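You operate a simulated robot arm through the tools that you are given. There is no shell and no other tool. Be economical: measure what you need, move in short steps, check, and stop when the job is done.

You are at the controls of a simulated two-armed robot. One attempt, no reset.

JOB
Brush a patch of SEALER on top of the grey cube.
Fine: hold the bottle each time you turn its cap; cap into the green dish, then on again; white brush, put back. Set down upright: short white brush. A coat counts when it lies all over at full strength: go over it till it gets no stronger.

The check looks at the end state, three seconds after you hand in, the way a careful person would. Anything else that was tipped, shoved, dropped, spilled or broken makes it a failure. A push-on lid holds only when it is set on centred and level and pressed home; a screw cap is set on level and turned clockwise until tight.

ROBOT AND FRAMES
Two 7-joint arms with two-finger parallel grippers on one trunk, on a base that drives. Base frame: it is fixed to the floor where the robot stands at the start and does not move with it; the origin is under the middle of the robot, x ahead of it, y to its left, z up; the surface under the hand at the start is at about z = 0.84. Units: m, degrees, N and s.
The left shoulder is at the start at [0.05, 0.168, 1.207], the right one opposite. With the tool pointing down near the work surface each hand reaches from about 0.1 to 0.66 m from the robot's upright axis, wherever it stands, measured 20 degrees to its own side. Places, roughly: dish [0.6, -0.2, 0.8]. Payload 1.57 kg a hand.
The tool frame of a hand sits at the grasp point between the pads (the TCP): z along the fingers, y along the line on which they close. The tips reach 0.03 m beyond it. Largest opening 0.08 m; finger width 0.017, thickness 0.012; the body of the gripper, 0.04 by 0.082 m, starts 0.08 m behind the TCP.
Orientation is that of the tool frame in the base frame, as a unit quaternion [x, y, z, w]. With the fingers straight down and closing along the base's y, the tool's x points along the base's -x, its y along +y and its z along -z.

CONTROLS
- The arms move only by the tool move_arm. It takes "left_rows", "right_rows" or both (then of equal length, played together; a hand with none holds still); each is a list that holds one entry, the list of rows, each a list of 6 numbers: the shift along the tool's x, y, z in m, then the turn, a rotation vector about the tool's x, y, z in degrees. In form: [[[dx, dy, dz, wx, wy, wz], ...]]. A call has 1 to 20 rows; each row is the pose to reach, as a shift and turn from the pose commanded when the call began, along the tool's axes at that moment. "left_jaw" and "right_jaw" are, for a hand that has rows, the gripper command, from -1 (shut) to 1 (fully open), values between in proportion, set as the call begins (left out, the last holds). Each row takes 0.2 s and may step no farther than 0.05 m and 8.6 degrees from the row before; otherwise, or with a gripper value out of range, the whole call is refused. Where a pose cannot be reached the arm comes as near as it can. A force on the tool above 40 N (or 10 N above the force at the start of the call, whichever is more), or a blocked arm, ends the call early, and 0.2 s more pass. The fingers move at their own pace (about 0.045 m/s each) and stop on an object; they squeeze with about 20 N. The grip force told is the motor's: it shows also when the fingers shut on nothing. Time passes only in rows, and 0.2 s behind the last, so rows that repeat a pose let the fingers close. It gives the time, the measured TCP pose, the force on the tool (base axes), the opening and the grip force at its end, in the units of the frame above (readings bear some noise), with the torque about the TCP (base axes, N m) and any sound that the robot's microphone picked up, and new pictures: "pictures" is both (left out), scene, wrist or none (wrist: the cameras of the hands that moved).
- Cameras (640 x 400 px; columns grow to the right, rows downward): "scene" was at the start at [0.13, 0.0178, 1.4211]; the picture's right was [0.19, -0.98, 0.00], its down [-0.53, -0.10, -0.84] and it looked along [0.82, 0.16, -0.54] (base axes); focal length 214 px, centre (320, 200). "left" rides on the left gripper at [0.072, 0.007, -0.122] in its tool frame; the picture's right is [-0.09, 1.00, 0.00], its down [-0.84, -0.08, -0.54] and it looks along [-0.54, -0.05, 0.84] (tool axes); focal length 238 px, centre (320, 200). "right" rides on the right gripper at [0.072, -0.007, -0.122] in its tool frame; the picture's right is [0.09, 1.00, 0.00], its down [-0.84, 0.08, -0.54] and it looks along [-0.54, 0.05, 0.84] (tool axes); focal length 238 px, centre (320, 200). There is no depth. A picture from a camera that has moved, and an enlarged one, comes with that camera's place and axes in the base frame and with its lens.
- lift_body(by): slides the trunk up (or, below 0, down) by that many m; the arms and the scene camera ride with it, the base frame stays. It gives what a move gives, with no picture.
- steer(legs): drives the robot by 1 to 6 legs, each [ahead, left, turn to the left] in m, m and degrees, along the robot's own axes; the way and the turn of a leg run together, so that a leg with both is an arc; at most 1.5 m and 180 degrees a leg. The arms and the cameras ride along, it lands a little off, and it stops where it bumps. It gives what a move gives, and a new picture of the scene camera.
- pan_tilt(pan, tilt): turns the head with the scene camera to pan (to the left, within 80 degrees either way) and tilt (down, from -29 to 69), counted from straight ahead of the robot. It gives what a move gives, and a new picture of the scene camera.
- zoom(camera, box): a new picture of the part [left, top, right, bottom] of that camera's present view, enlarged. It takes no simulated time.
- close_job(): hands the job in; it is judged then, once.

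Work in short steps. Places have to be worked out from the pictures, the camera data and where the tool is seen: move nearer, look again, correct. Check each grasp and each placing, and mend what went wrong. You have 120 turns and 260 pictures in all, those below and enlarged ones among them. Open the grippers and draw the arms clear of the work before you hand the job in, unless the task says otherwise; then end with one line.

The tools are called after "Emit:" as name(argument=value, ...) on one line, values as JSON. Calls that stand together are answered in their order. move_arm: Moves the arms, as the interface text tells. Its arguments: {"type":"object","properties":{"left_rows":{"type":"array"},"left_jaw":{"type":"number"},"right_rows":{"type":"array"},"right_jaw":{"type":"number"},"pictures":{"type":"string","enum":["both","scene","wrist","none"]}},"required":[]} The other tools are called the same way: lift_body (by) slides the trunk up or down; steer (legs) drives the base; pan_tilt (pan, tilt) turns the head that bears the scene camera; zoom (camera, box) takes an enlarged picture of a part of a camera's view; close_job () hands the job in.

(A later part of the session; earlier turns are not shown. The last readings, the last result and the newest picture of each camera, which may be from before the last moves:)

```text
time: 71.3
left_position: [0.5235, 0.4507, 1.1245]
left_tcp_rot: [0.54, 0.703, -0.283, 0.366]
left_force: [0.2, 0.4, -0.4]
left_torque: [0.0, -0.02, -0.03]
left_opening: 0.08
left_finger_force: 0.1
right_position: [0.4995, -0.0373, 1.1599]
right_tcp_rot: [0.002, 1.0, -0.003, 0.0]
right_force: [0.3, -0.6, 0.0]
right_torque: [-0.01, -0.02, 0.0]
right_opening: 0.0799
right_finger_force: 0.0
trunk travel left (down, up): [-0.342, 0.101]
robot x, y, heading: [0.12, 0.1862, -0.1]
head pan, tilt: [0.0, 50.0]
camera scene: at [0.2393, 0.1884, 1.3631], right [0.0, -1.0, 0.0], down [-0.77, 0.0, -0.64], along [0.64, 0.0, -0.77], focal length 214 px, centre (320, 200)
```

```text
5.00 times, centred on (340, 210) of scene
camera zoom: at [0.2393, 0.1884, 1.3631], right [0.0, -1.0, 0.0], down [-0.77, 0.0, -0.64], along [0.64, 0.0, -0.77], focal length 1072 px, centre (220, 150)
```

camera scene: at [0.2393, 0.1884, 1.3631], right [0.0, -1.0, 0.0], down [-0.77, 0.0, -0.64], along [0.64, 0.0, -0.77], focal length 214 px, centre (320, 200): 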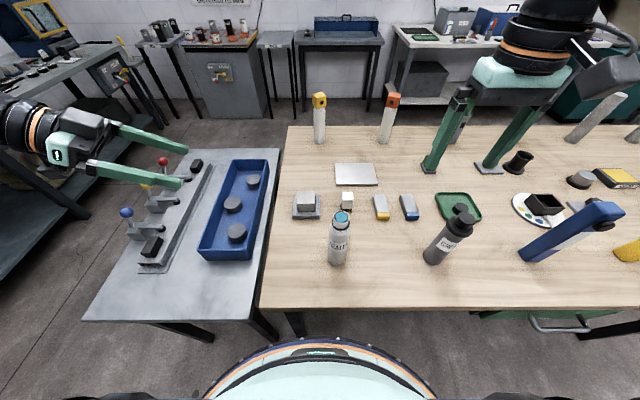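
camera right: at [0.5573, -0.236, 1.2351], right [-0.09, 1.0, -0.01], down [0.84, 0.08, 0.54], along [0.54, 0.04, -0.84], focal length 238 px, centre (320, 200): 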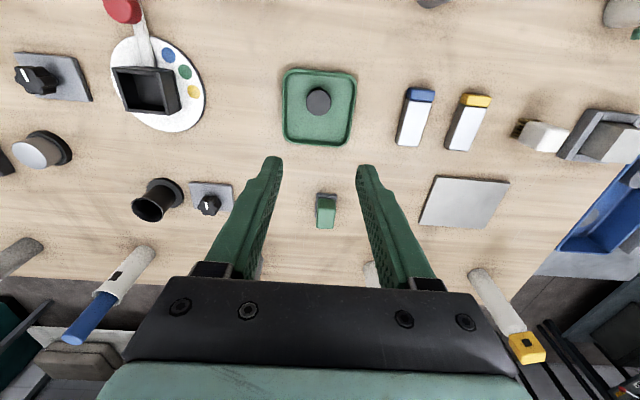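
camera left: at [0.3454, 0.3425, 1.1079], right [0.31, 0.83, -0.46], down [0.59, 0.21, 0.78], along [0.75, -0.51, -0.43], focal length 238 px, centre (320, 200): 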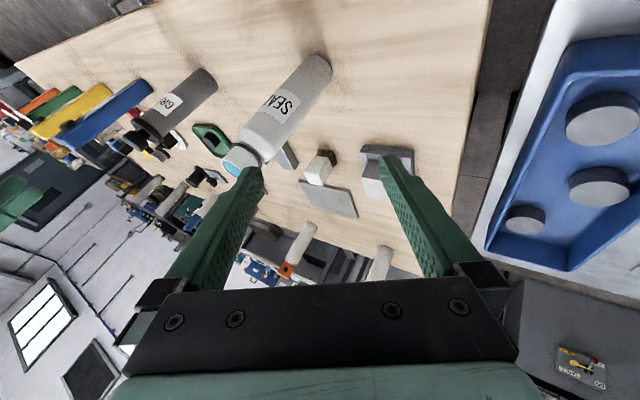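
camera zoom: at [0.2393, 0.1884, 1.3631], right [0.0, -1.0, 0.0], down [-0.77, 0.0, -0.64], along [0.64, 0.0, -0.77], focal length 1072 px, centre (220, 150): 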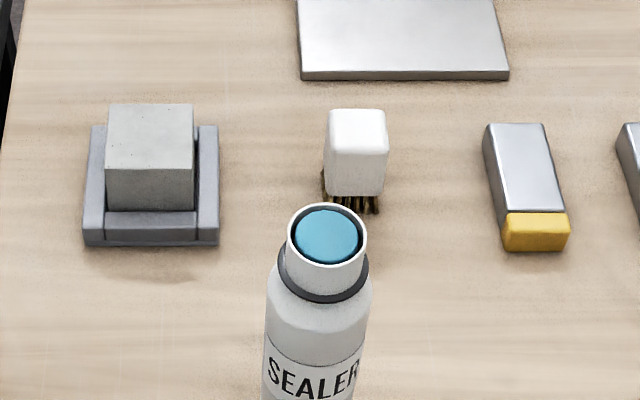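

Mouth at ≈(0.479, 0.147), brush ≈(0.643, 0.108). I bring the right hand above the brush.

Emit:
move_arm(right_rows=[[[-0.024, 0.024, 0.01, 0, 0, 0], [-0.048, 0.048, 0.03, 0, 0, 0], [-0.072, 0.072, 0.055, 0, 0, 0], [-0.096, 0.096, 0.09, 0, 0, 0], [-0.12, 0.12, 0.125, 0, 0, 0], [-0.1435, 0.145, 0.16, 0, 0, 0], [-0.1435, 0.145, 0.16, 0, 0, 0]]], right_jaw=1, pictures="wrist")

Emit:
zoom(camera="right", box=[240, 80, 460, 230])

```text
time: 73.0
left_position: [0.5236, 0.4496, 1.1254]
left_tcp_rot: [0.541, 0.702, -0.283, 0.365]
left_force: [0.3, -0.4, -0.2]
left_torque: [0.01, 0.02, 0.0]
left_opening: 0.0801
left_finger_force: 0.0
right_position: [0.6454, 0.1035, 1.0009]
right_tcp_rot: [0.002, 1.0, -0.002, 0.0]
right_force: [0.0, -0.5, -0.5]
right_torque: [0.0, 0.0, -0.01]
right_opening: 0.08
right_finger_force: 0.0
trunk travel left (down, up): [-0.342, 0.101]
robot x, y, heading: [0.1227, 0.1874, -0.1]
head pan, tilt: [0.0, 50.0]
camera right: at [0.5746, 0.0986, 1.1224], right [-0.09, 1.0, -0.01], down [0.84, 0.08, 0.54], along [0.54, 0.04, -0.84], focal length 238 px, centre (320, 200)
```

right: 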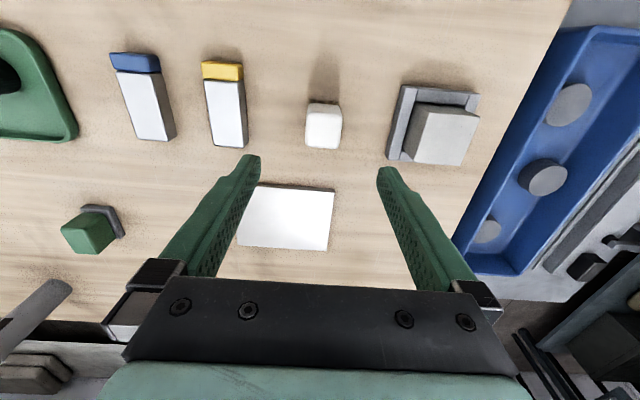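

```text
2.67 times, centred on (350, 155) of right
camera zoom: at [0.5746, 0.0986, 1.1224], right [-0.09, 1.0, -0.01], down [0.84, 0.08, 0.54], along [0.54, 0.04, -0.84], focal length 636 px, centre (240, 320)
```

zoom: 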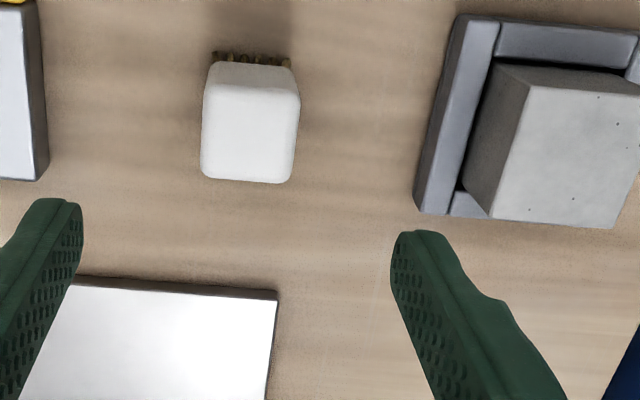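

Brush centre ≈(0.641, 0.106), aligned with the base axes. I descend to z=0.888 around it.

Emit:
move_arm(right_rows=[[[0.0044, 0.0025, 0.035, 0, 0, 0], [0.0044, 0.0025, 0.07, 0, 0, 0], [0.0044, 0.0025, 0.1, 0, 0, 0], [0.0044, 0.0025, 0.112, 0, 0, 0], [0.0044, 0.0025, 0.112, 0, 0, 0]]], pictures="wrist")

Emit:
zoom(camera="scene", box=[290, 150, 390, 230])

```text
time: 74.2
left_position: [0.5238, 0.4505, 1.1242]
left_tcp_rot: [0.541, 0.702, -0.283, 0.366]
left_force: [0.2, 0.6, -0.3]
left_torque: [0.01, 0.01, 0.01]
left_opening: 0.0796
left_finger_force: 0.0
right_position: [0.6393, 0.1073, 0.8881]
right_tcp_rot: [0.003, 1.0, -0.003, 0.0]
right_force: [0.8, 0.3, -1.1]
right_torque: [-0.02, 0.02, 0.0]
right_opening: 0.0803
right_finger_force: 0.0
trunk travel left (down, up): [-0.342, 0.101]
robot x, y, heading: [0.1221, 0.1889, -0.4]
head pan, tilt: [0.0, 50.0]
camera right: at [0.5692, 0.1021, 1.0089], right [-0.09, 1.0, -0.01], down [0.84, 0.08, 0.54], along [0.54, 0.04, -0.84], focal length 238 px, centre (320, 200)
```

right: 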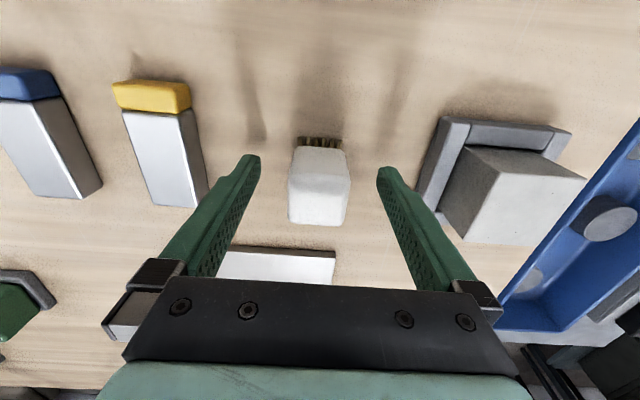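

```text
5.00 times, centred on (340, 190) of scene
camera zoom: at [0.2391, 0.1879, 1.3631], right [0.0, -1.0, 0.0], down [-0.77, 0.0, -0.64], along [0.64, 0.0, -0.77], focal length 1072 px, centre (220, 250)
```

zoom: 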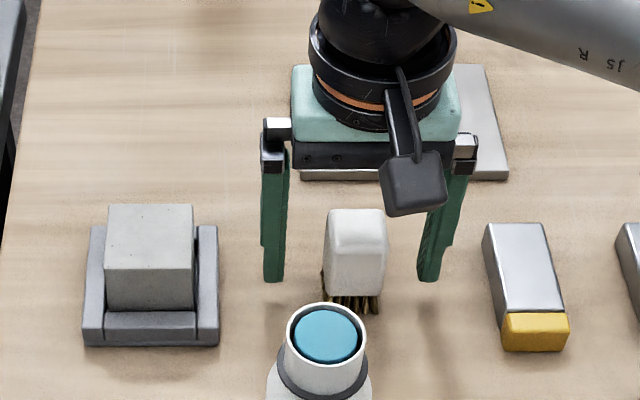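

The brush is centred between the pads. Close on it.

Emit:
move_arm(right_rows=[[[0, 0, 0, 0, 0, 0], [0, 0, 0, 0, 0, 0], [0, 0, 0, 0, 0, 0], [0, 0, 0, 0, 0, 0], [0, 0, 0, 0, 0, 0]]], right_jaw=-1, pictures="none")

Emit:
move_arm(right_rows=[[[0, 0, -0.04, 0, 0, 0], [0, 0, -0.08, 0, 0, 0], [0, 0, -0.12, 0, 0, 0], [0, 0, -0.16, 0, 0, 0], [0, 0, -0.2, 0, 0, 0], [0, 0, -0.24, 0, 0, 0], [0, 0, -0.24, 0, 0, 0]]], pictures="both")

Emit:
zoom(camera="scene", box=[290, 80, 390, 180])

```text
time: 75.3
left_position: [0.5234, 0.4491, 1.1242]
left_tcp_rot: [0.541, 0.703, -0.283, 0.365]
left_force: [0.3, -0.8, -0.2]
left_torque: [0.0, -0.02, 0.01]
left_opening: 0.0798
left_finger_force: 0.0
right_position: [0.6383, 0.106, 0.8891]
right_tcp_rot: [0.003, 1.0, -0.003, -0.001]
right_force: [-0.1, 0.4, -1.0]
right_torque: [-0.07, 0.02, -0.01]
right_opening: 0.0333
right_finger_force: 20.4
trunk travel left (down, up): [-0.342, 0.101]
robot x, y, heading: [0.1217, 0.19, -0.5]
head pan, tilt: [0.0, 50.0]
```

```text
time: 77.0
left_position: [0.5241, 0.45, 1.1247]
left_tcp_rot: [0.541, 0.703, -0.283, 0.365]
left_force: [0.4, 0.0, -0.2]
left_torque: [-0.01, -0.03, 0.0]
left_opening: 0.0802
left_finger_force: 0.1
right_position: [0.6411, 0.1105, 1.1295]
right_tcp_rot: [0.003, 1.0, -0.002, -0.001]
right_force: [0.0, -1.3, -1.1]
right_torque: [0.01, 0.01, -0.02]
right_opening: 0.0334
right_finger_force: 19.8
trunk travel left (down, up): [-0.342, 0.101]
robot x, y, heading: [0.1185, 0.1852, -0.3]
head pan, tilt: [0.0, 50.0]
camera scene: at [0.2394, 0.1877, 1.3631], right [0.0, -1.0, 0.0], down [-0.77, 0.0, -0.64], along [0.64, 0.0, -0.77], focal length 214 px, centre (320, 200)
camera right: at [0.5709, 0.1041, 1.2507], right [-0.09, 1.0, 0.0], down [0.84, 0.08, 0.54], along [0.54, 0.04, -0.84], focal length 238 px, centre (320, 200)
```

scene: 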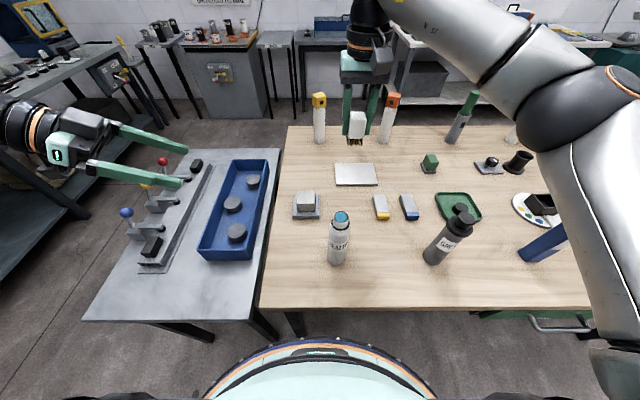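
right: 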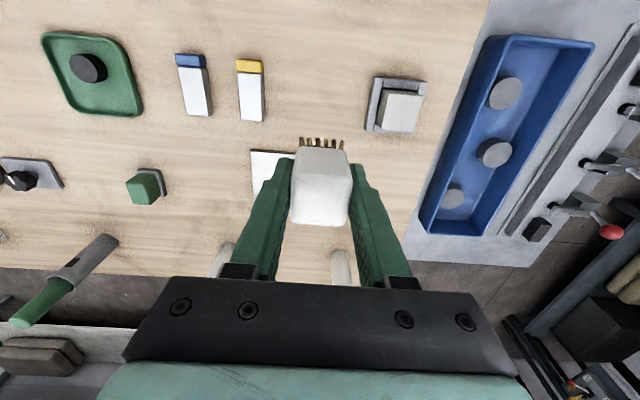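

```text
4.00 times, centred on (340, 130) of scene
camera zoom: at [0.2394, 0.1877, 1.3631], right [0.0, -1.0, 0.0], down [-0.77, 0.0, -0.64], along [0.64, 0.0, -0.77], focal length 858 px, centre (240, 480)
```

zoom: 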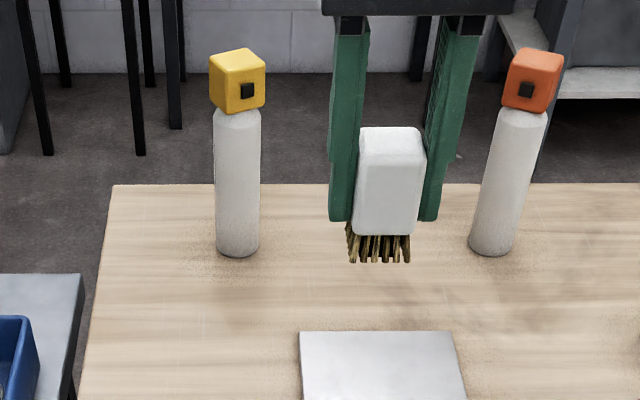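

Brush held firmly, bristles hanging ~49 mm below the TCP. I carry it over the bottle mouth.

Emit:
move_arm(right_rows=[[[0.033, 0.0075, 0, 0, 0, 0], [0.066, 0.015, 0, 0, 0, 0], [0.099, 0.0225, 0, 0, 0, 0], [0.132, 0.03, 0, 0, 0, 0], [0.165, 0.037, 0, 0, 0, 0], [0.165, 0.037, 0, 0, 0, 0]]])

Emit:
zoom(camera="scene", box=[290, 170, 390, 250])

```text
time: 78.3
left_position: [0.5243, 0.4498, 1.1248]
left_tcp_rot: [0.541, 0.703, -0.283, 0.365]
left_force: [0.1, 0.7, -0.9]
left_torque: [-0.04, -0.03, 0.01]
left_opening: 0.0797
left_finger_force: 0.0
right_position: [0.4732, 0.1455, 1.13]
right_tcp_rot: [0.003, 1.0, -0.002, -0.001]
right_force: [0.6, 0.0, 0.3]
right_torque: [0.02, 0.01, 0.03]
right_opening: 0.0335
right_finger_force: 20.3
trunk travel left (down, up): [-0.342, 0.101]
robot x, y, heading: [0.12, 0.1857, -0.3]
head pan, tilt: [0.0, 50.0]
camera scene: at [0.2393, 0.1878, 1.3631], right [0.0, -1.0, 0.0], down [-0.77, 0.0, -0.64], along [0.64, 0.0, -0.77], focal length 214 px, centre (320, 200)
camera right: at [0.4034, 0.1417, 1.2508], right [-0.09, 1.0, -0.01], down [0.84, 0.08, 0.54], along [0.54, 0.04, -0.84], focal length 238 px, centre (320, 200)
```

scene: 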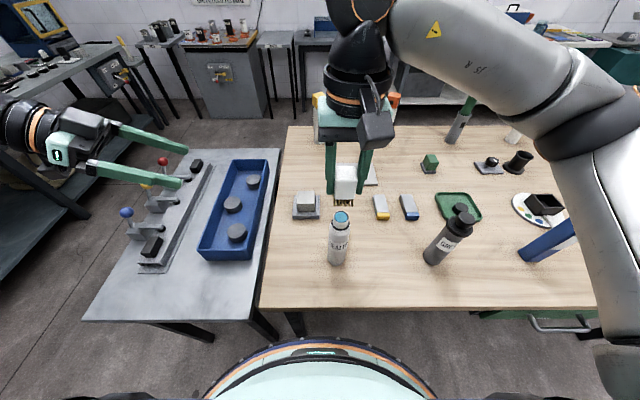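
right: 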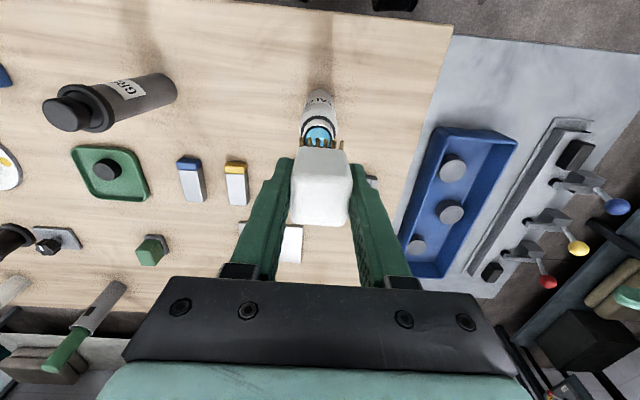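

```text
5.00 times, centred on (340, 210) of scene
camera zoom: at [0.2393, 0.1878, 1.3631], right [0.0, -1.0, 0.0], down [-0.77, 0.0, -0.64], along [0.64, 0.0, -0.77], focal length 1072 px, centre (220, 150)
```

zoom: 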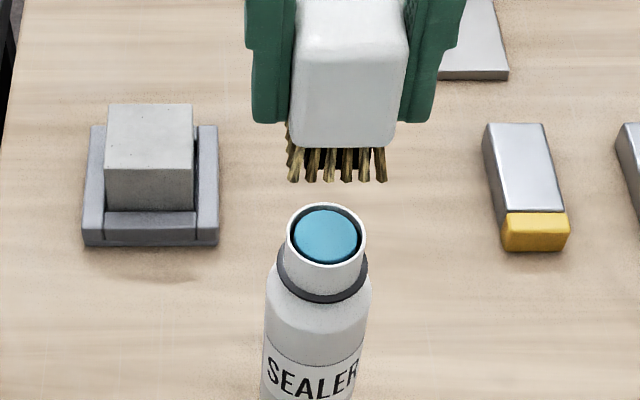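

Bristles hang over the mouth, 2 mm off. I correct and lower 45 mm, to just above the rim.

Emit:
move_arm(right_rows=[[[-0.0025, -0.001, 0.015, 0, 0, 0], [-0.0025, -0.001, 0.03, 0, 0, 0], [-0.0025, -0.001, 0.045, 0, 0, 0], [-0.0025, -0.001, 0.045, 0, 0, 0]]], pictures="none")

Emit:
zoom(camera="scene", box=[300, 180, 380, 244])

```text
time: 79.3
left_position: [0.5245, 0.449, 1.1237]
left_tcp_rot: [0.54, 0.703, -0.283, 0.366]
left_force: [0.3, 0.2, -0.9]
left_torque: [-0.05, 0.01, 0.0]
left_opening: 0.0801
left_finger_force: 0.0
right_position: [0.4753, 0.146, 1.0852]
right_tcp_rot: [0.002, 1.0, -0.002, 0.0]
right_force: [-0.1, -0.8, -0.7]
right_torque: [0.03, -0.03, -0.01]
right_opening: 0.0333
right_finger_force: 20.1
trunk travel left (down, up): [-0.342, 0.101]
robot x, y, heading: [0.1195, 0.1895, -0.3]
head pan, tilt: [0.0, 50.0]
```

```text
6.25 times, centred on (340, 212) of scene
camera zoom: at [0.2391, 0.1879, 1.3632], right [0.0, -1.0, 0.0], down [-0.77, 0.0, -0.64], along [0.64, 0.0, -0.77], focal length 1340 px, centre (195, 125)
```

zoom: 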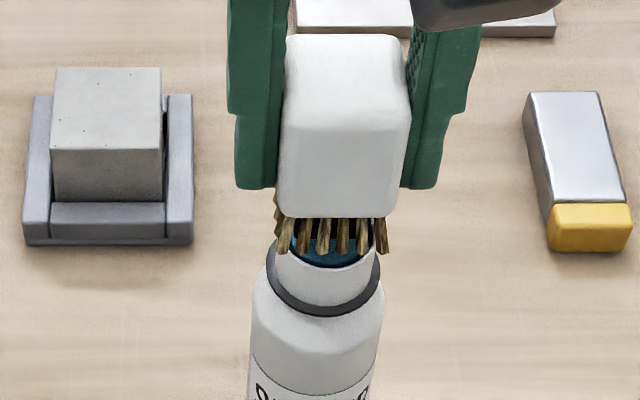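

Bristle centre is ~2 mm right of the mouth; I shift 2 mm left and lower slowly 7 mm.

Emit:
move_arm(right_rows=[[[0, 0.002, 0.001, 0, 0, 0], [0, 0.002, 0.0025, 0, 0, 0], [0, 0.002, 0.004, 0, 0, 0], [0, 0.002, 0.0055, 0, 0, 0], [0, 0.002, 0.007, 0, 0, 0]]], pictures="none")

Emit:
zoom(camera="scene", box=[300, 180, 380, 244])

```text
time: 80.5
left_position: [0.5238, 0.4485, 1.1247]
left_tcp_rot: [0.541, 0.702, -0.283, 0.365]
left_force: [-0.4, 0.3, -0.2]
left_torque: [0.0, -0.02, -0.01]
left_opening: 0.08
left_finger_force: 0.0
right_position: [0.4775, 0.1479, 1.076]
right_tcp_rot: [0.003, 1.0, -0.003, 0.0]
right_force: [0.3, 0.1, 0.0]
right_torque: [0.0, -0.02, 0.02]
right_opening: 0.0334
right_finger_force: 19.8
trunk travel left (down, up): [-0.342, 0.101]
robot x, y, heading: [0.1189, 0.1849, -0.3]
head pan, tilt: [0.0, 50.0]
```

```text
6.25 times, centred on (340, 212) of scene
camera zoom: at [0.2392, 0.1879, 1.3631], right [0.0, -1.0, 0.0], down [-0.77, 0.0, -0.64], along [0.64, 0.0, -0.77], focal length 1340 px, centre (195, 125)
```

zoom: 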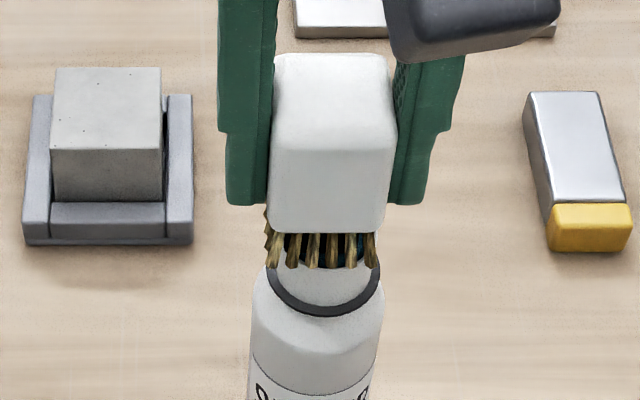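

No contact yet; continue down 5 mm.

Emit:
move_arm(right_rows=[[[0, 0, 0.001, 0, 0, 0], [0, 0, 0.002, 0, 0, 0], [0, 0, 0.003, 0, 0, 0], [0, 0, 0.004, 0, 0, 0], [0, 0, 0.005, 0, 0, 0]]], pictures="none")

Emit:
zoom(camera="scene", box=[300, 180, 380, 244])

```text
time: 81.8
left_position: [0.5233, 0.4495, 1.1248]
left_tcp_rot: [0.541, 0.702, -0.283, 0.366]
left_force: [0.5, 0.9, 0.3]
left_torque: [0.03, 0.03, 0.02]
left_opening: 0.0801
left_finger_force: 0.0
right_position: [0.4758, 0.1481, 1.0708]
right_tcp_rot: [0.002, 1.0, -0.002, 0.0]
right_force: [-0.2, 0.6, 3.5]
right_torque: [0.06, 0.06, 0.03]
right_opening: 0.0336
right_finger_force: 20.0
trunk travel left (down, up): [-0.342, 0.101]
robot x, y, heading: [0.1151, 0.1877, -0.3]
head pan, tilt: [0.0, 50.0]
```

```text
6.25 times, centred on (340, 212) of scene
camera zoom: at [0.2389, 0.1879, 1.3633], right [0.0, -1.0, 0.0], down [-0.77, 0.0, -0.64], along [0.64, 0.0, -0.77], focal length 1340 px, centre (195, 125)
```

zoom: 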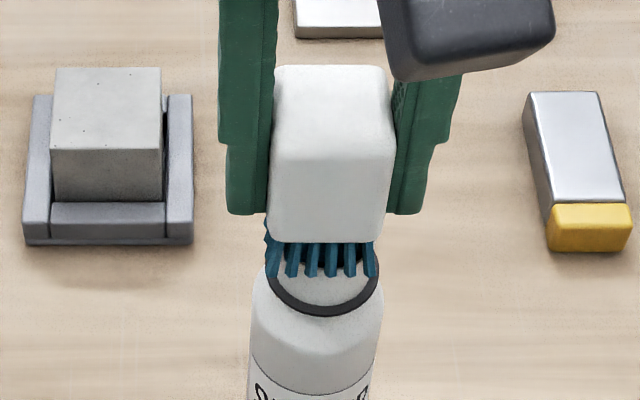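

Bristles turned sealer-blue. I lift straight up and carry the brush over the cube (centre ≈(0.638, 0.228), top ≈0.89–0.90).

Emit:
move_arm(right_rows=[[[0, 0, -0.02, 0, 0, 0], [0, 0, -0.05, 0, 0, 0], [-0.032, 0.016, -0.055, 0, 0, 0], [-0.064, 0.032, -0.055, 0, 0, 0], [-0.096, 0.048, -0.035, 0, 0, 0], [-0.128, 0.064, 0, 0, 0, 0], [-0.16, 0.08, 0.04, 0, 0, 0], [-0.161, 0.08, 0.075, 0, 0, 0], [-0.161, 0.08, 0.075, 0, 0, 0]]], pictures="wrist")

Emit:
zoom(camera="scene", box=[270, 160, 360, 232])

```text
refused: row 7 steps farther than a row can; nothing moved
```

```text
5.56 times, centred on (315, 196) of scene
camera zoom: at [0.2389, 0.1879, 1.3633], right [0.0, -1.0, 0.0], down [-0.77, 0.0, -0.64], along [0.64, 0.0, -0.77], focal length 1192 px, centre (348, 222)
```

zoom: 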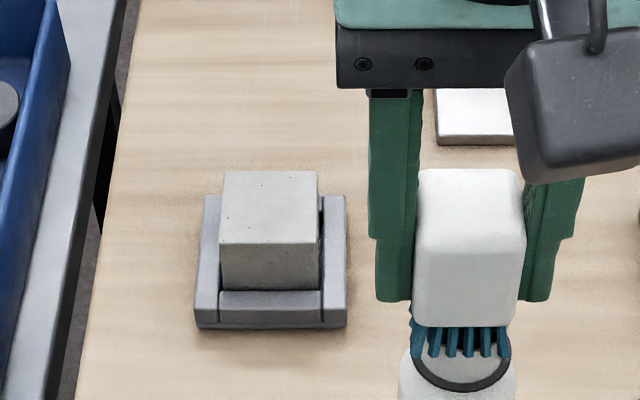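

One row was too long; I split it.

Emit:
move_arm(right_rows=[[[0, 0, -0.02, 0, 0, 0], [0, 0, -0.05, 0, 0, 0], [-0.032, 0.016, -0.06, 0, 0, 0], [-0.064, 0.032, -0.06, 0, 0, 0], [-0.096, 0.048, -0.05, 0, 0, 0], [-0.128, 0.064, -0.025, 0, 0, 0], [-0.16, 0.08, 0.005, 0, 0, 0], [-0.161, 0.08, 0.04, 0, 0, 0], [-0.161, 0.08, 0.075, 0, 0, 0], [-0.161, 0.08, 0.075, 0, 0, 0]]], pictures="wrist")

Emit:
zoom(camera="scene", box=[270, 160, 360, 232])

```text
time: 84.0
left_position: [0.5237, 0.4488, 1.1248]
left_tcp_rot: [0.541, 0.702, -0.284, 0.366]
left_force: [-0.1, -0.8, 0.5]
left_torque: [0.01, -0.01, 0.02]
left_opening: 0.0796
left_finger_force: 0.1
right_position: [0.6391, 0.2272, 0.9938]
right_tcp_rot: [0.002, 1.0, -0.003, 0.0]
right_force: [-1.7, -1.0, -0.9]
right_torque: [-0.04, 0.0, 0.0]
right_opening: 0.0334
right_finger_force: 20.2
trunk travel left (down, up): [-0.342, 0.101]
robot x, y, heading: [0.1187, 0.1861, -0.4]
head pan, tilt: [0.0, 50.0]
camera right: at [0.5686, 0.2218, 1.1145], right [-0.09, 1.0, -0.01], down [0.84, 0.08, 0.54], along [0.54, 0.04, -0.84], focal length 238 px, centre (320, 200)
```

right: 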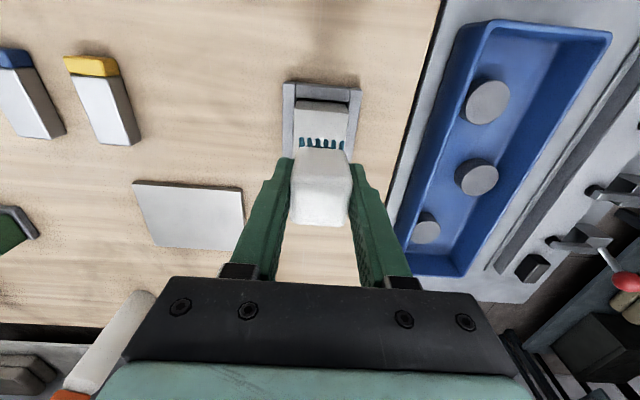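

```text
5.56 times, centred on (315, 196) of scene
camera zoom: at [0.239, 0.1878, 1.3632], right [0.0, -1.0, 0.0], down [-0.77, 0.0, -0.64], along [0.64, 0.0, -0.77], focal length 1192 px, centre (348, 222)
```

zoom: 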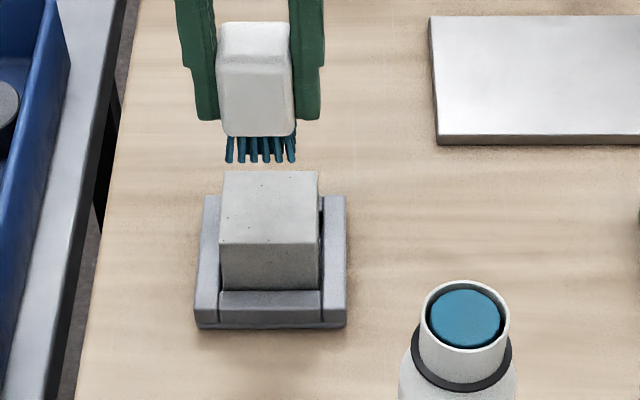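

Still loaded. I lower over the cube centre to just above its top.

Emit:
move_arm(right_rows=[[[0.002, -0.001, 0.02, 0, 0, 0], [0.002, -0.001, 0.04, 0, 0, 0], [0.002, -0.001, 0.043, 0, 0, 0], [0.002, -0.001, 0.046, 0, 0, 0], [0.002, -0.001, 0.049, 0, 0, 0]]], pictures="none")

Emit:
zoom(camera="scene", box=[270, 160, 360, 232])

```text
time: 85.2
left_position: [0.5239, 0.4494, 1.1237]
left_tcp_rot: [0.541, 0.703, -0.283, 0.365]
left_force: [-0.7, -0.7, -0.2]
left_torque: [-0.01, 0.02, 0.04]
left_opening: 0.0801
left_finger_force: 0.0
right_position: [0.6384, 0.2265, 0.9467]
right_tcp_rot: [0.002, 1.0, -0.003, 0.0]
right_force: [0.0, 0.6, -0.2]
right_torque: [0.01, 0.03, -0.01]
right_opening: 0.0336
right_finger_force: 20.2
trunk travel left (down, up): [-0.342, 0.101]
robot x, y, heading: [0.1185, 0.1877, 0.1]
head pan, tilt: [0.0, 50.0]
```

```text
5.56 times, centred on (315, 196) of scene
camera zoom: at [0.2392, 0.1879, 1.3631], right [0.0, -1.0, 0.0], down [-0.77, 0.0, -0.64], along [0.64, 0.0, -0.77], focal length 1192 px, centre (348, 222)
```

zoom: 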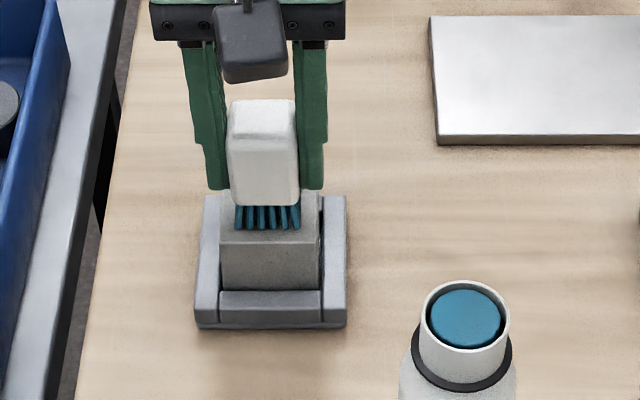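

Close above; I lower 1 mm steps to feel the contact.

Emit:
move_arm(right_rows=[[[0, 0, 0.001, 0, 0, 0], [0, 0, 0.002, 0, 0, 0], [0, 0, 0.003, 0, 0, 0], [0, 0, 0.004, 0, 0, 0]]], pictures="none")

```text
time: 86.2
left_position: [0.5242, 0.4489, 1.1252]
left_tcp_rot: [0.541, 0.702, -0.284, 0.367]
left_force: [-0.4, -0.2, -0.4]
left_torque: [0.02, 0.0, -0.01]
left_opening: 0.0801
left_finger_force: 0.1
right_position: [0.6367, 0.2258, 0.9437]
right_tcp_rot: [0.003, 1.0, -0.002, 0.001]
right_force: [-0.7, -0.2, 9.6]
right_torque: [0.1, 0.05, -0.02]
right_opening: 0.0336
right_finger_force: 19.8
trunk travel left (down, up): [-0.342, 0.101]
robot x, y, heading: [0.1211, 0.1849, -0.1]
head pan, tilt: [0.0, 50.0]
```

Contact ~10 N. I ease 0.8 mm and sweep back and forth over the whole top.

Emit:
move_arm(right_rows=[[[0, 0, -0.0008, 0, 0, 0], [0.007, -0.005, -0.0008, 0, 0, 0], [0.014, -0.009, -0.0008, 0, 0, 0], [0.007, -0.009, -0.0008, 0, 0, 0], [0, -0.009, -0.0008, 0, 0, 0], [-0.007, -0.009, -0.0008, 0, 0, 0], [-0.013, -0.009, -0.0008, 0, 0, 0], [-0.013, 0, -0.0008, 0, 0, 0], [-0.006, 0, -0.0008, 0, 0, 0], [0.001, 0, -0.0008, 0, 0, 0], [0.007, 0, -0.0008, 0, 0, 0], [0.014, 0, -0.0008, 0, 0, 0], [0.014, 0.0095, -0.0008, 0, 0, 0], [0.007, 0.0095, -0.0008, 0, 0, 0], [0, 0.0095, -0.0008, 0, 0, 0], [-0.007, 0.0095, -0.0008, 0, 0, 0], [-0.013, 0.0095, -0.0008, 0, 0, 0], [-0.006, 0.005, -0.0008, 0, 0, 0], [0, 0, -0.0008, 0, 0, 0]]], pictures="none")

Emit:
move_arm(right_rows=[[[0, 0, -0.02, 0, 0, 0], [0, 0, -0.06, 0, 0, 0], [0, 0, -0.1, 0, 0, 0]]], pictures="none")

Emit:
zoom(camera="scene", box=[270, 150, 360, 222])

```text
time: 90.2
left_position: [0.5236, 0.4499, 1.1249]
left_tcp_rot: [0.541, 0.702, -0.284, 0.365]
left_force: [0.0, -0.7, 0.1]
left_torque: [0.01, 0.02, 0.01]
left_opening: 0.0799
left_finger_force: 0.0
right_position: [0.6369, 0.2238, 0.9437]
right_tcp_rot: [0.004, 1.0, -0.002, 0.001]
right_force: [1.7, 1.9, 8.6]
right_torque: [0.17, -0.1, -0.04]
right_opening: 0.0336
right_finger_force: 20.0
trunk travel left (down, up): [-0.342, 0.101]
robot x, y, heading: [0.118, 0.189, -0.5]
head pan, tilt: [0.0, 50.0]
```

```text
time: 91.0
left_position: [0.5234, 0.4496, 1.1237]
left_tcp_rot: [0.541, 0.703, -0.283, 0.365]
left_force: [0.1, 0.2, 0.1]
left_torque: [0.0, -0.03, 0.04]
left_opening: 0.0799
left_finger_force: 0.1
right_position: [0.637, 0.2251, 1.0418]
right_tcp_rot: [0.003, 1.0, -0.003, 0.0]
right_force: [-0.2, 0.1, 0.2]
right_torque: [0.02, -0.04, 0.0]
right_opening: 0.0334
right_finger_force: 20.1
trunk travel left (down, up): [-0.342, 0.101]
robot x, y, heading: [0.124, 0.184, -0.2]
head pan, tilt: [0.0, 50.0]
```

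```text
5.56 times, centred on (315, 186) of scene
camera zoom: at [0.2388, 0.188, 1.3631], right [0.0, -1.0, 0.0], down [-0.77, 0.0, -0.64], along [0.64, 0.0, -0.77], focal length 1192 px, centre (348, 278)
```

zoom: 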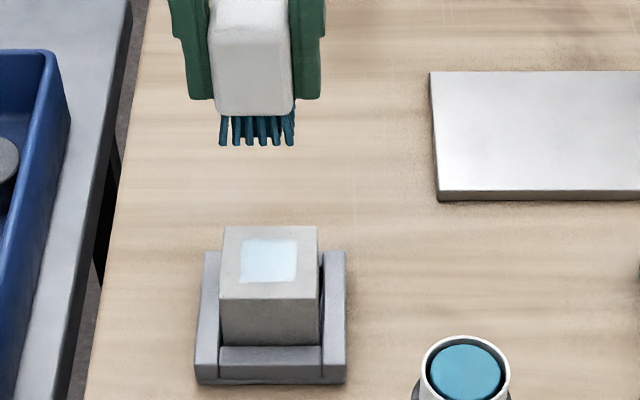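

A faint blue patch (~30 mm) has appeared in the middle. I go back down and sweep more to strengthen it.

Emit:
move_arm(right_rows=[[[0, 0.001, 0.045, 0, 0, 0], [0, 0.001, 0.09, 0, 0, 0], [0, 0.001, 0.0995, 0, 0, 0], [0.01, -0.004, 0.0995, 0, 0, 0], [0, -0.004, 0.0995, 0, 0, 0], [-0.01, -0.004, 0.0995, 0, 0, 0], [0, -0.004, 0.0995, 0, 0, 0], [0.01, 0.001, 0.0995, 0, 0, 0], [0, 0.001, 0.0995, 0, 0, 0], [-0.01, 0.001, 0.0995, 0, 0, 0], [0, 0.001, 0.0995, 0, 0, 0], [0.01, 0.006, 0.0995, 0, 0, 0], [0, 0.006, 0.0995, 0, 0, 0], [-0.01, 0.006, 0.0995, 0, 0, 0], [0, 0.006, 0.0995, 0, 0, 0], [0.01, 0.001, 0.0995, 0, 0, 0], [-0.01, 0.001, 0.0995, 0, 0, 0], [0, 0.001, 0.0995, 0, 0, 0], [0, 0.001, 0.08, 0, 0, 0], [0, 0.001, 0.035, 0, 0, 0]]], pictures="none")

Emit:
zoom(camera="scene", box=[270, 150, 360, 222])

```text
time: 95.2
left_position: [0.5243, 0.4499, 1.1241]
left_tcp_rot: [0.541, 0.702, -0.283, 0.366]
left_force: [0.3, 0.4, 0.2]
left_torque: [0.0, 0.0, 0.03]
left_opening: 0.0797
left_finger_force: 0.1
right_position: [0.6355, 0.2252, 1.0077]
right_tcp_rot: [0.002, 1.0, -0.003, 0.0]
right_force: [0.5, -0.2, -0.3]
right_torque: [0.01, 0.0, 0.02]
right_opening: 0.0334
right_finger_force: 20.4
trunk travel left (down, up): [-0.342, 0.101]
robot x, y, heading: [0.1218, 0.1856, -0.2]
head pan, tilt: [0.0, 50.0]
```

```text
5.56 times, centred on (315, 186) of scene
camera zoom: at [0.2387, 0.1878, 1.3632], right [0.0, -1.0, 0.0], down [-0.77, 0.0, -0.64], along [0.64, 0.0, -0.77], focal length 1192 px, centre (348, 278)
```

zoom: 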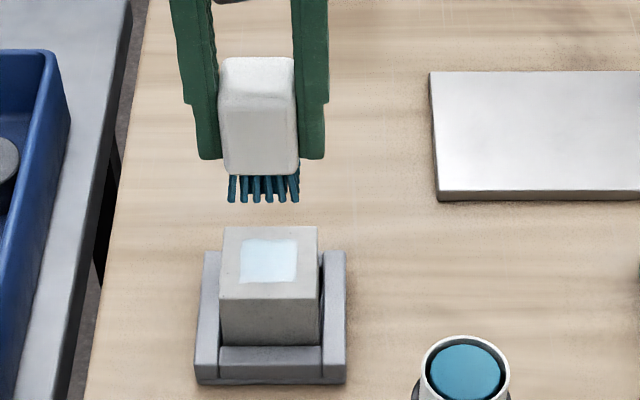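

I compare more closely.

Emit:
zoom(camera="scene", box=[295, 180, 325, 204])

Emit:
zoom(camera="right", box=[270, 70, 370, 170])

```text
16.00 times, centred on (310, 192) of scene
camera zoom: at [0.2387, 0.1878, 1.3632], right [0.0, -1.0, 0.0], down [-0.77, 0.0, -0.64], along [0.64, 0.0, -0.77], focal length 3432 px, centre (480, 328)
```

zoom: 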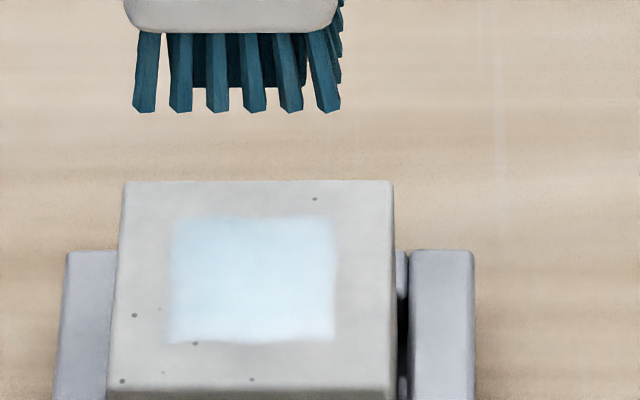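

```text
4.00 times, centred on (320, 120) of right
camera zoom: at [0.5642, 0.2195, 1.1294], right [-0.09, 1.0, -0.01], down [0.84, 0.08, 0.54], along [0.54, 0.04, -0.84], focal length 953 px, centre (320, 520)
```

zoom: 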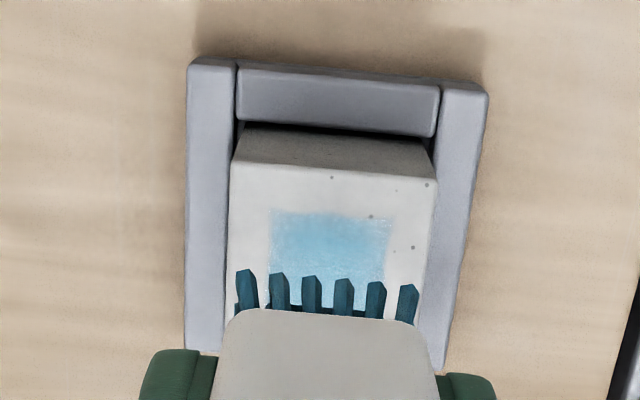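

The scene view is washed by glare; the wrist view shows real blue. I sweep again and compare from the same wrist pose.

Emit:
move_arm(right_rows=[[[0, 0, 0.045, 0, 0, 0], [0, 0, 0.0645, 0, 0, 0], [0.01, -0.005, 0.0645, 0, 0, 0], [0, -0.005, 0.0645, 0, 0, 0], [-0.01, -0.005, 0.0645, 0, 0, 0], [0, -0.005, 0.0645, 0, 0, 0], [0.01, 0, 0.0645, 0, 0, 0], [0, 0, 0.0645, 0, 0, 0], [-0.01, 0, 0.0645, 0, 0, 0], [0, 0, 0.0645, 0, 0, 0], [0.01, 0.005, 0.0645, 0, 0, 0], [0, 0.005, 0.0645, 0, 0, 0], [-0.01, 0.005, 0.0645, 0, 0, 0], [0, 0.005, 0.0645, 0, 0, 0], [0.01, 0, 0.0645, 0, 0, 0], [0, 0, 0.0645, 0, 0, 0], [-0.01, 0, 0.0645, 0, 0, 0], [0, 0, 0.0645, 0, 0, 0], [0, 0, 0.045, 0, 0, 0], [0, 0, 0, 0, 0, 0]]], pictures="none")

Emit:
zoom(camera="right", box=[270, 70, 370, 170])

```text
time: 99.3
left_position: [0.5241, 0.4505, 1.1242]
left_tcp_rot: [0.541, 0.703, -0.283, 0.366]
left_force: [-0.1, 0.5, 0.5]
left_torque: [-0.01, -0.01, 0.01]
left_opening: 0.08
left_finger_force: 0.1
right_position: [0.6364, 0.2256, 1.0085]
right_tcp_rot: [0.003, 1.0, -0.003, 0.0]
right_force: [0.7, 0.0, -0.8]
right_torque: [0.0, 0.0, -0.02]
right_opening: 0.0333
right_finger_force: 19.5
trunk travel left (down, up): [-0.342, 0.101]
robot x, y, heading: [0.1187, 0.1852, -0.3]
head pan, tilt: [0.0, 50.0]
```

```text
4.00 times, centred on (320, 120) of right
camera zoom: at [0.566, 0.2215, 1.1289], right [-0.09, 1.0, -0.01], down [0.84, 0.08, 0.54], along [0.54, 0.04, -0.84], focal length 953 px, centre (320, 520)
```

zoom: 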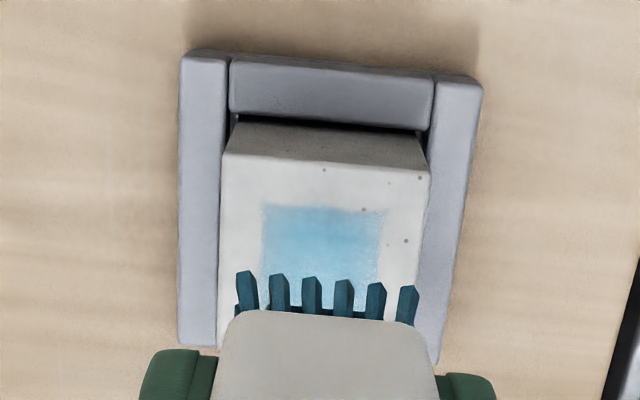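

A little stronger. I re-dip the brush for a fresh load: up, over to the mouth, down to the recorded dip height.

Emit:
move_arm(right_rows=[[[0, 0, -0.045, 0, 0, 0], [0, 0, -0.09, 0, 0, 0], [0, 0, -0.12, 0, 0, 0], [0.032, -0.0155, -0.125, 0, 0, 0], [0.064, -0.031, -0.125, 0, 0, 0], [0.096, -0.0465, -0.125, 0, 0, 0], [0.128, -0.062, -0.125, 0, 0, 0], [0.16, -0.077, -0.125, 0, 0, 0], [0.16, -0.077, -0.125, 0, 0, 0], [0.16, -0.077, -0.1, 0, 0, 0], [0.16, -0.077, -0.075, 0, 0, 0], [0.16, -0.077, -0.068, 0, 0, 0], [0.16, -0.077, -0.065, 0, 0, 0], [0.16, -0.077, -0.0625, 0, 0, 0], [0.16, -0.077, -0.0625, 0, 0, 0]]], pictures="none")

Emit:
zoom(camera="scene", box=[280, 170, 380, 250])

```text
time: 102.5
left_position: [0.5243, 0.4499, 1.1239]
left_tcp_rot: [0.541, 0.702, -0.283, 0.366]
left_force: [0.6, 0.1, 0.5]
left_torque: [0.01, 0.01, 0.01]
left_opening: 0.0799
left_finger_force: 0.1
right_position: [0.4762, 0.1501, 1.0711]
right_tcp_rot: [0.002, 1.0, -0.003, 0.0]
right_force: [0.1, 0.1, -0.7]
right_torque: [-0.01, -0.01, 0.0]
right_opening: 0.0332
right_finger_force: 20.4
trunk travel left (down, up): [-0.342, 0.101]
robot x, y, heading: [0.1153, 0.1858, -0.0]
head pan, tilt: [0.0, 50.0]
```

```text
5.00 times, centred on (330, 210) of scene
camera zoom: at [0.2391, 0.1879, 1.3631], right [0.0, -1.0, 0.0], down [-0.77, 0.0, -0.64], along [0.64, 0.0, -0.77], focal length 1072 px, centre (270, 150)
```

zoom: 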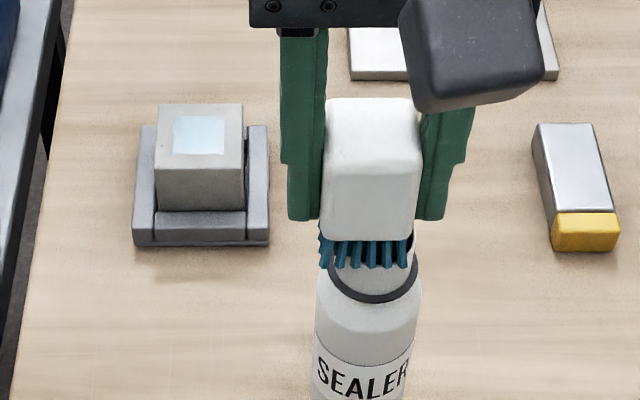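

No contact force yet; shift 2 mm and press 2 mm lower for the dip.

Emit:
move_arm(right_rows=[[[0.0, -0.002, 0.0005, 0, 0, 0], [0, -0.002, 0.001, 0, 0, 0], [0, -0.002, 0.0015, 0, 0, 0], [0, -0.002, 0.002, 0, 0, 0]]], pictures="none")

```text
time: 103.5
left_position: [0.5232, 0.4501, 1.1245]
left_tcp_rot: [0.541, 0.703, -0.283, 0.365]
left_force: [-0.7, 0.0, 0.2]
left_torque: [0.0, 0.02, -0.02]
left_opening: 0.0801
left_finger_force: 0.0
right_position: [0.4761, 0.1492, 1.0708]
right_tcp_rot: [0.004, 1.0, -0.002, 0.001]
right_force: [1.0, -0.1, 12.9]
right_torque: [0.02, -0.21, 0.02]
right_opening: 0.0337
right_finger_force: 20.0
trunk travel left (down, up): [-0.342, 0.101]
robot x, y, heading: [0.1171, 0.1878, -0.4]
head pan, tilt: [0.0, 50.0]
```

Loaded (13 N contact). Back over the cube.

Emit:
move_arm(right_rows=[[[0, 0, -0.02, 0, 0, 0], [0, 0, -0.055, 0, 0, 0], [-0.032, 0.0155, -0.06, 0, 0, 0], [-0.064, 0.031, -0.06, 0, 0, 0], [-0.096, 0.0465, -0.05, 0, 0, 0], [-0.128, 0.062, -0.025, 0, 0, 0], [-0.16, 0.078, 0.005, 0, 0, 0], [-0.16, 0.078, 0.04, 0, 0, 0], [-0.16, 0.078, 0.085, 0, 0, 0], [-0.16, 0.078, 0.115, 0, 0, 0], [-0.16, 0.078, 0.115, 0, 0, 0]]], pictures="none")

```text
time: 106.0
left_position: [0.5232, 0.4496, 1.1245]
left_tcp_rot: [0.541, 0.702, -0.283, 0.366]
left_force: [0.1, -0.7, 0.4]
left_torque: [0.03, 0.01, 0.02]
left_opening: 0.08
left_finger_force: 0.1
right_position: [0.6383, 0.2263, 0.9548]
right_tcp_rot: [0.003, 1.0, -0.002, -0.001]
right_force: [-0.4, -0.4, -0.3]
right_torque: [0.02, -0.03, 0.0]
right_opening: 0.0334
right_finger_force: 19.7
trunk travel left (down, up): [-0.342, 0.101]
robot x, y, heading: [0.1188, 0.1903, -0.4]
head pan, tilt: [0.0, 50.0]
```

Now a full sweep pattern again at contact height, ending raised to the comparison pose.

Emit:
move_arm(right_rows=[[[0, 0, 0.006, 0, 0, 0], [0, 0, 0.0115, 0, 0, 0], [0.01, -0.005, 0.0115, 0, 0, 0], [0, -0.005, 0.0115, 0, 0, 0], [-0.01, -0.005, 0.0115, 0, 0, 0], [0, -0.005, 0.0115, 0, 0, 0], [0.01, 0, 0.0115, 0, 0, 0], [0, 0, 0.0115, 0, 0, 0], [-0.01, 0, 0.0115, 0, 0, 0], [0, 0, 0.0115, 0, 0, 0], [0.01, 0.005, 0.0115, 0, 0, 0], [0, 0.005, 0.0115, 0, 0, 0], [-0.01, 0.005, 0.0115, 0, 0, 0], [0, 0.005, 0.0115, 0, 0, 0], [0.01, 0, 0.0115, 0, 0, 0], [0, 0, 0.0115, 0, 0, 0], [-0.01, 0, 0.0115, 0, 0, 0], [0, 0, 0.0115, 0, 0, 0], [0, 0, -0.01, 0, 0, 0], [0.002, 0, -0.054, 0, 0, 0]]], pictures="none")

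Emit:
zoom(camera="right", box=[270, 70, 370, 170])

```text
time: 110.2
left_position: [0.5253, 0.4508, 1.1246]
left_tcp_rot: [0.541, 0.702, -0.283, 0.365]
left_force: [0.5, -0.4, 0.4]
left_torque: [0.0, -0.01, -0.03]
left_opening: 0.08
left_finger_force: 0.0
right_position: [0.6336, 0.225, 1.0079]
right_tcp_rot: [0.003, 1.0, -0.002, -0.001]
right_force: [0.0, 0.9, -1.0]
right_torque: [0.0, 0.03, 0.01]
right_opening: 0.0333
right_finger_force: 20.0
trunk travel left (down, up): [-0.342, 0.101]
robot x, y, heading: [0.1191, 0.1874, -0.3]
head pan, tilt: [0.0, 50.0]
```

```text
4.00 times, centred on (320, 120) of right
camera zoom: at [0.5631, 0.2203, 1.1284], right [-0.09, 1.0, -0.01], down [0.84, 0.08, 0.54], along [0.54, 0.04, -0.84], focal length 953 px, centre (320, 520)
```

zoom: 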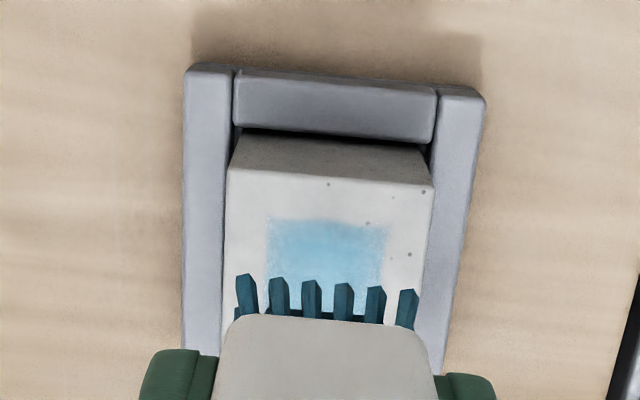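

Looks about equal now. I shift the hand sideways to see the whole patch unobstructed.

Emit:
move_arm(right_rows=[[[0.01, -0.035, -0.01, 0, 0, 0], [0.02, -0.07, -0.02, 0, 0, 0], [0.02, -0.07, -0.02, 0, 0, 0]]], pictures="none")

Emit:
zoom(camera="right", box=[380, 80, 480, 180])

```text
time: 111.0
left_position: [0.5238, 0.4502, 1.125]
left_tcp_rot: [0.541, 0.702, -0.283, 0.366]
left_force: [0.5, -1.1, 1.2]
left_torque: [-0.03, -0.02, 0.0]
left_opening: 0.0801
left_finger_force: 0.1
right_position: [0.6132, 0.1549, 1.0268]
right_tcp_rot: [0.002, 1.0, -0.003, 0.0]
right_force: [-0.2, 0.2, -0.4]
right_torque: [0.04, 0.01, -0.02]
right_opening: 0.0333
right_finger_force: 20.0
trunk travel left (down, up): [-0.342, 0.101]
robot x, y, heading: [0.1156, 0.1878, -0.1]
head pan, tilt: [0.0, 50.0]
```

```text
4.00 times, centred on (430, 130) of right
camera zoom: at [0.5434, 0.1502, 1.1491], right [-0.09, 1.0, -0.01], down [0.84, 0.08, 0.54], along [0.54, 0.04, -0.84], focal length 953 px, centre (-120, 480)
```

zoom: 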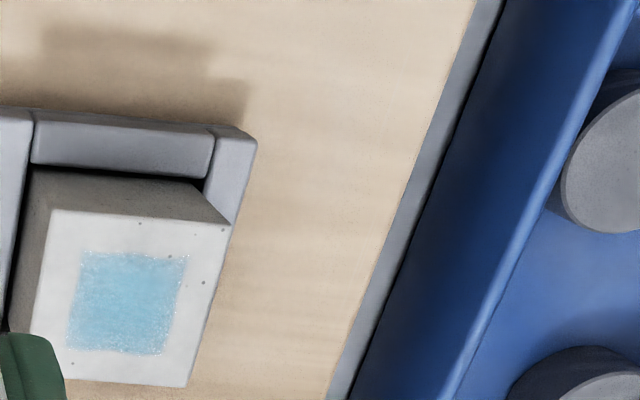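

The patch is even but still pale. I do another set with slightly more pressure and crossing strokes, then look from here again.

Emit:
move_arm(right_rows=[[[-0.012, 0.035, 0.0, 0, 0, 0], [-0.024, 0.07, 0.03, 0, 0, 0], [-0.024, 0.07, 0.07, 0, 0, 0], [-0.024, 0.07, 0.0845, 0, 0, 0], [-0.024, 0.06, 0.085, 0, 0, 0], [-0.024, 0.08, 0.085, 0, 0, 0], [-0.018, 0.08, 0.085, 0, 0, 0], [-0.018, 0.06, 0.085, 0, 0, 0], [-0.012, 0.06, 0.085, 0, 0, 0], [-0.012, 0.08, 0.085, 0, 0, 0], [-0.03, 0.08, 0.085, 0, 0, 0], [-0.03, 0.06, 0.085, 0, 0, 0], [-0.036, 0.06, 0.085, 0, 0, 0], [-0.036, 0.08, 0.085, 0, 0, 0], [-0.024, 0.08, 0.085, 0, 0, 0], [-0.024, 0.06, 0.085, 0, 0, 0], [-0.024, 0.07, 0.085, 0, 0, 0], [-0.024, 0.07, 0.06, 0, 0, 0], [-0.012, 0.035, 0.03, 0, 0, 0], [0, 0, 0, 0, 0, 0]]], pictures="none")

Emit:
zoom(camera="right", box=[380, 80, 480, 180])

```text
time: 115.2
left_position: [0.5234, 0.4493, 1.1246]
left_tcp_rot: [0.541, 0.703, -0.282, 0.365]
left_force: [0.6, 0.3, -0.2]
left_torque: [0.01, 0.01, 0.0]
left_opening: 0.0802
left_finger_force: 0.1
right_position: [0.6125, 0.1552, 1.0282]
right_tcp_rot: [0.003, 1.0, -0.002, 0.0]
right_force: [-0.6, -0.4, -0.8]
right_torque: [0.01, -0.01, -0.01]
right_opening: 0.0334
right_finger_force: 20.1
trunk travel left (down, up): [-0.342, 0.101]
robot x, y, heading: [0.1206, 0.1859, -0.3]
head pan, tilt: [0.0, 50.0]
```

```text
4.00 times, centred on (430, 130) of right
camera zoom: at [0.542, 0.1503, 1.1498], right [-0.09, 1.0, -0.01], down [0.84, 0.08, 0.54], along [0.54, 0.04, -0.84], focal length 953 px, centre (-120, 480)
```

zoom: 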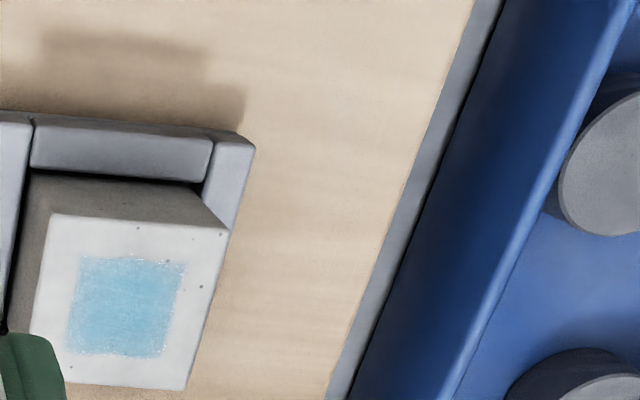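

Difference is slight; to be sure, one more dip and set. Dip trip first.

Emit:
move_arm(right_rows=[[[0, 0, -0.045, 0, 0, 0], [0, 0, -0.09, 0, 0, 0], [0.03, -0.002, -0.105, 0, 0, 0], [0.065, -0.004, -0.105, 0, 0, 0], [0.1, -0.005, -0.105, 0, 0, 0], [0.137, -0.007, -0.105, 0, 0, 0], [0.137, -0.007, -0.105, 0, 0, 0], [0.137, -0.007, -0.075, 0, 0, 0], [0.137, -0.007, -0.05, 0, 0, 0], [0.137, -0.007, -0.044, 0, 0, 0], [0.137, -0.007, -0.042, 0, 0, 0], [0.137, -0.007, -0.04, 0, 0, 0], [0.137, -0.007, -0.04, 0, 0, 0]]], pictures="none")

```text
time: 118.0
left_position: [0.5242, 0.4491, 1.1254]
left_tcp_rot: [0.541, 0.702, -0.283, 0.365]
left_force: [0.3, 0.0, -0.3]
left_torque: [0.02, -0.01, 0.01]
left_opening: 0.08
left_finger_force: 0.0
right_position: [0.4768, 0.1496, 1.0705]
right_tcp_rot: [0.003, 1.0, -0.002, 0.001]
right_force: [0.3, 0.0, 11.8]
right_torque: [0.03, -0.1, 0.0]
right_opening: 0.0332
right_finger_force: 19.5
trunk travel left (down, up): [-0.342, 0.101]
robot x, y, heading: [0.1208, 0.186, -0.2]
head pan, tilt: [0.0, 50.0]
```

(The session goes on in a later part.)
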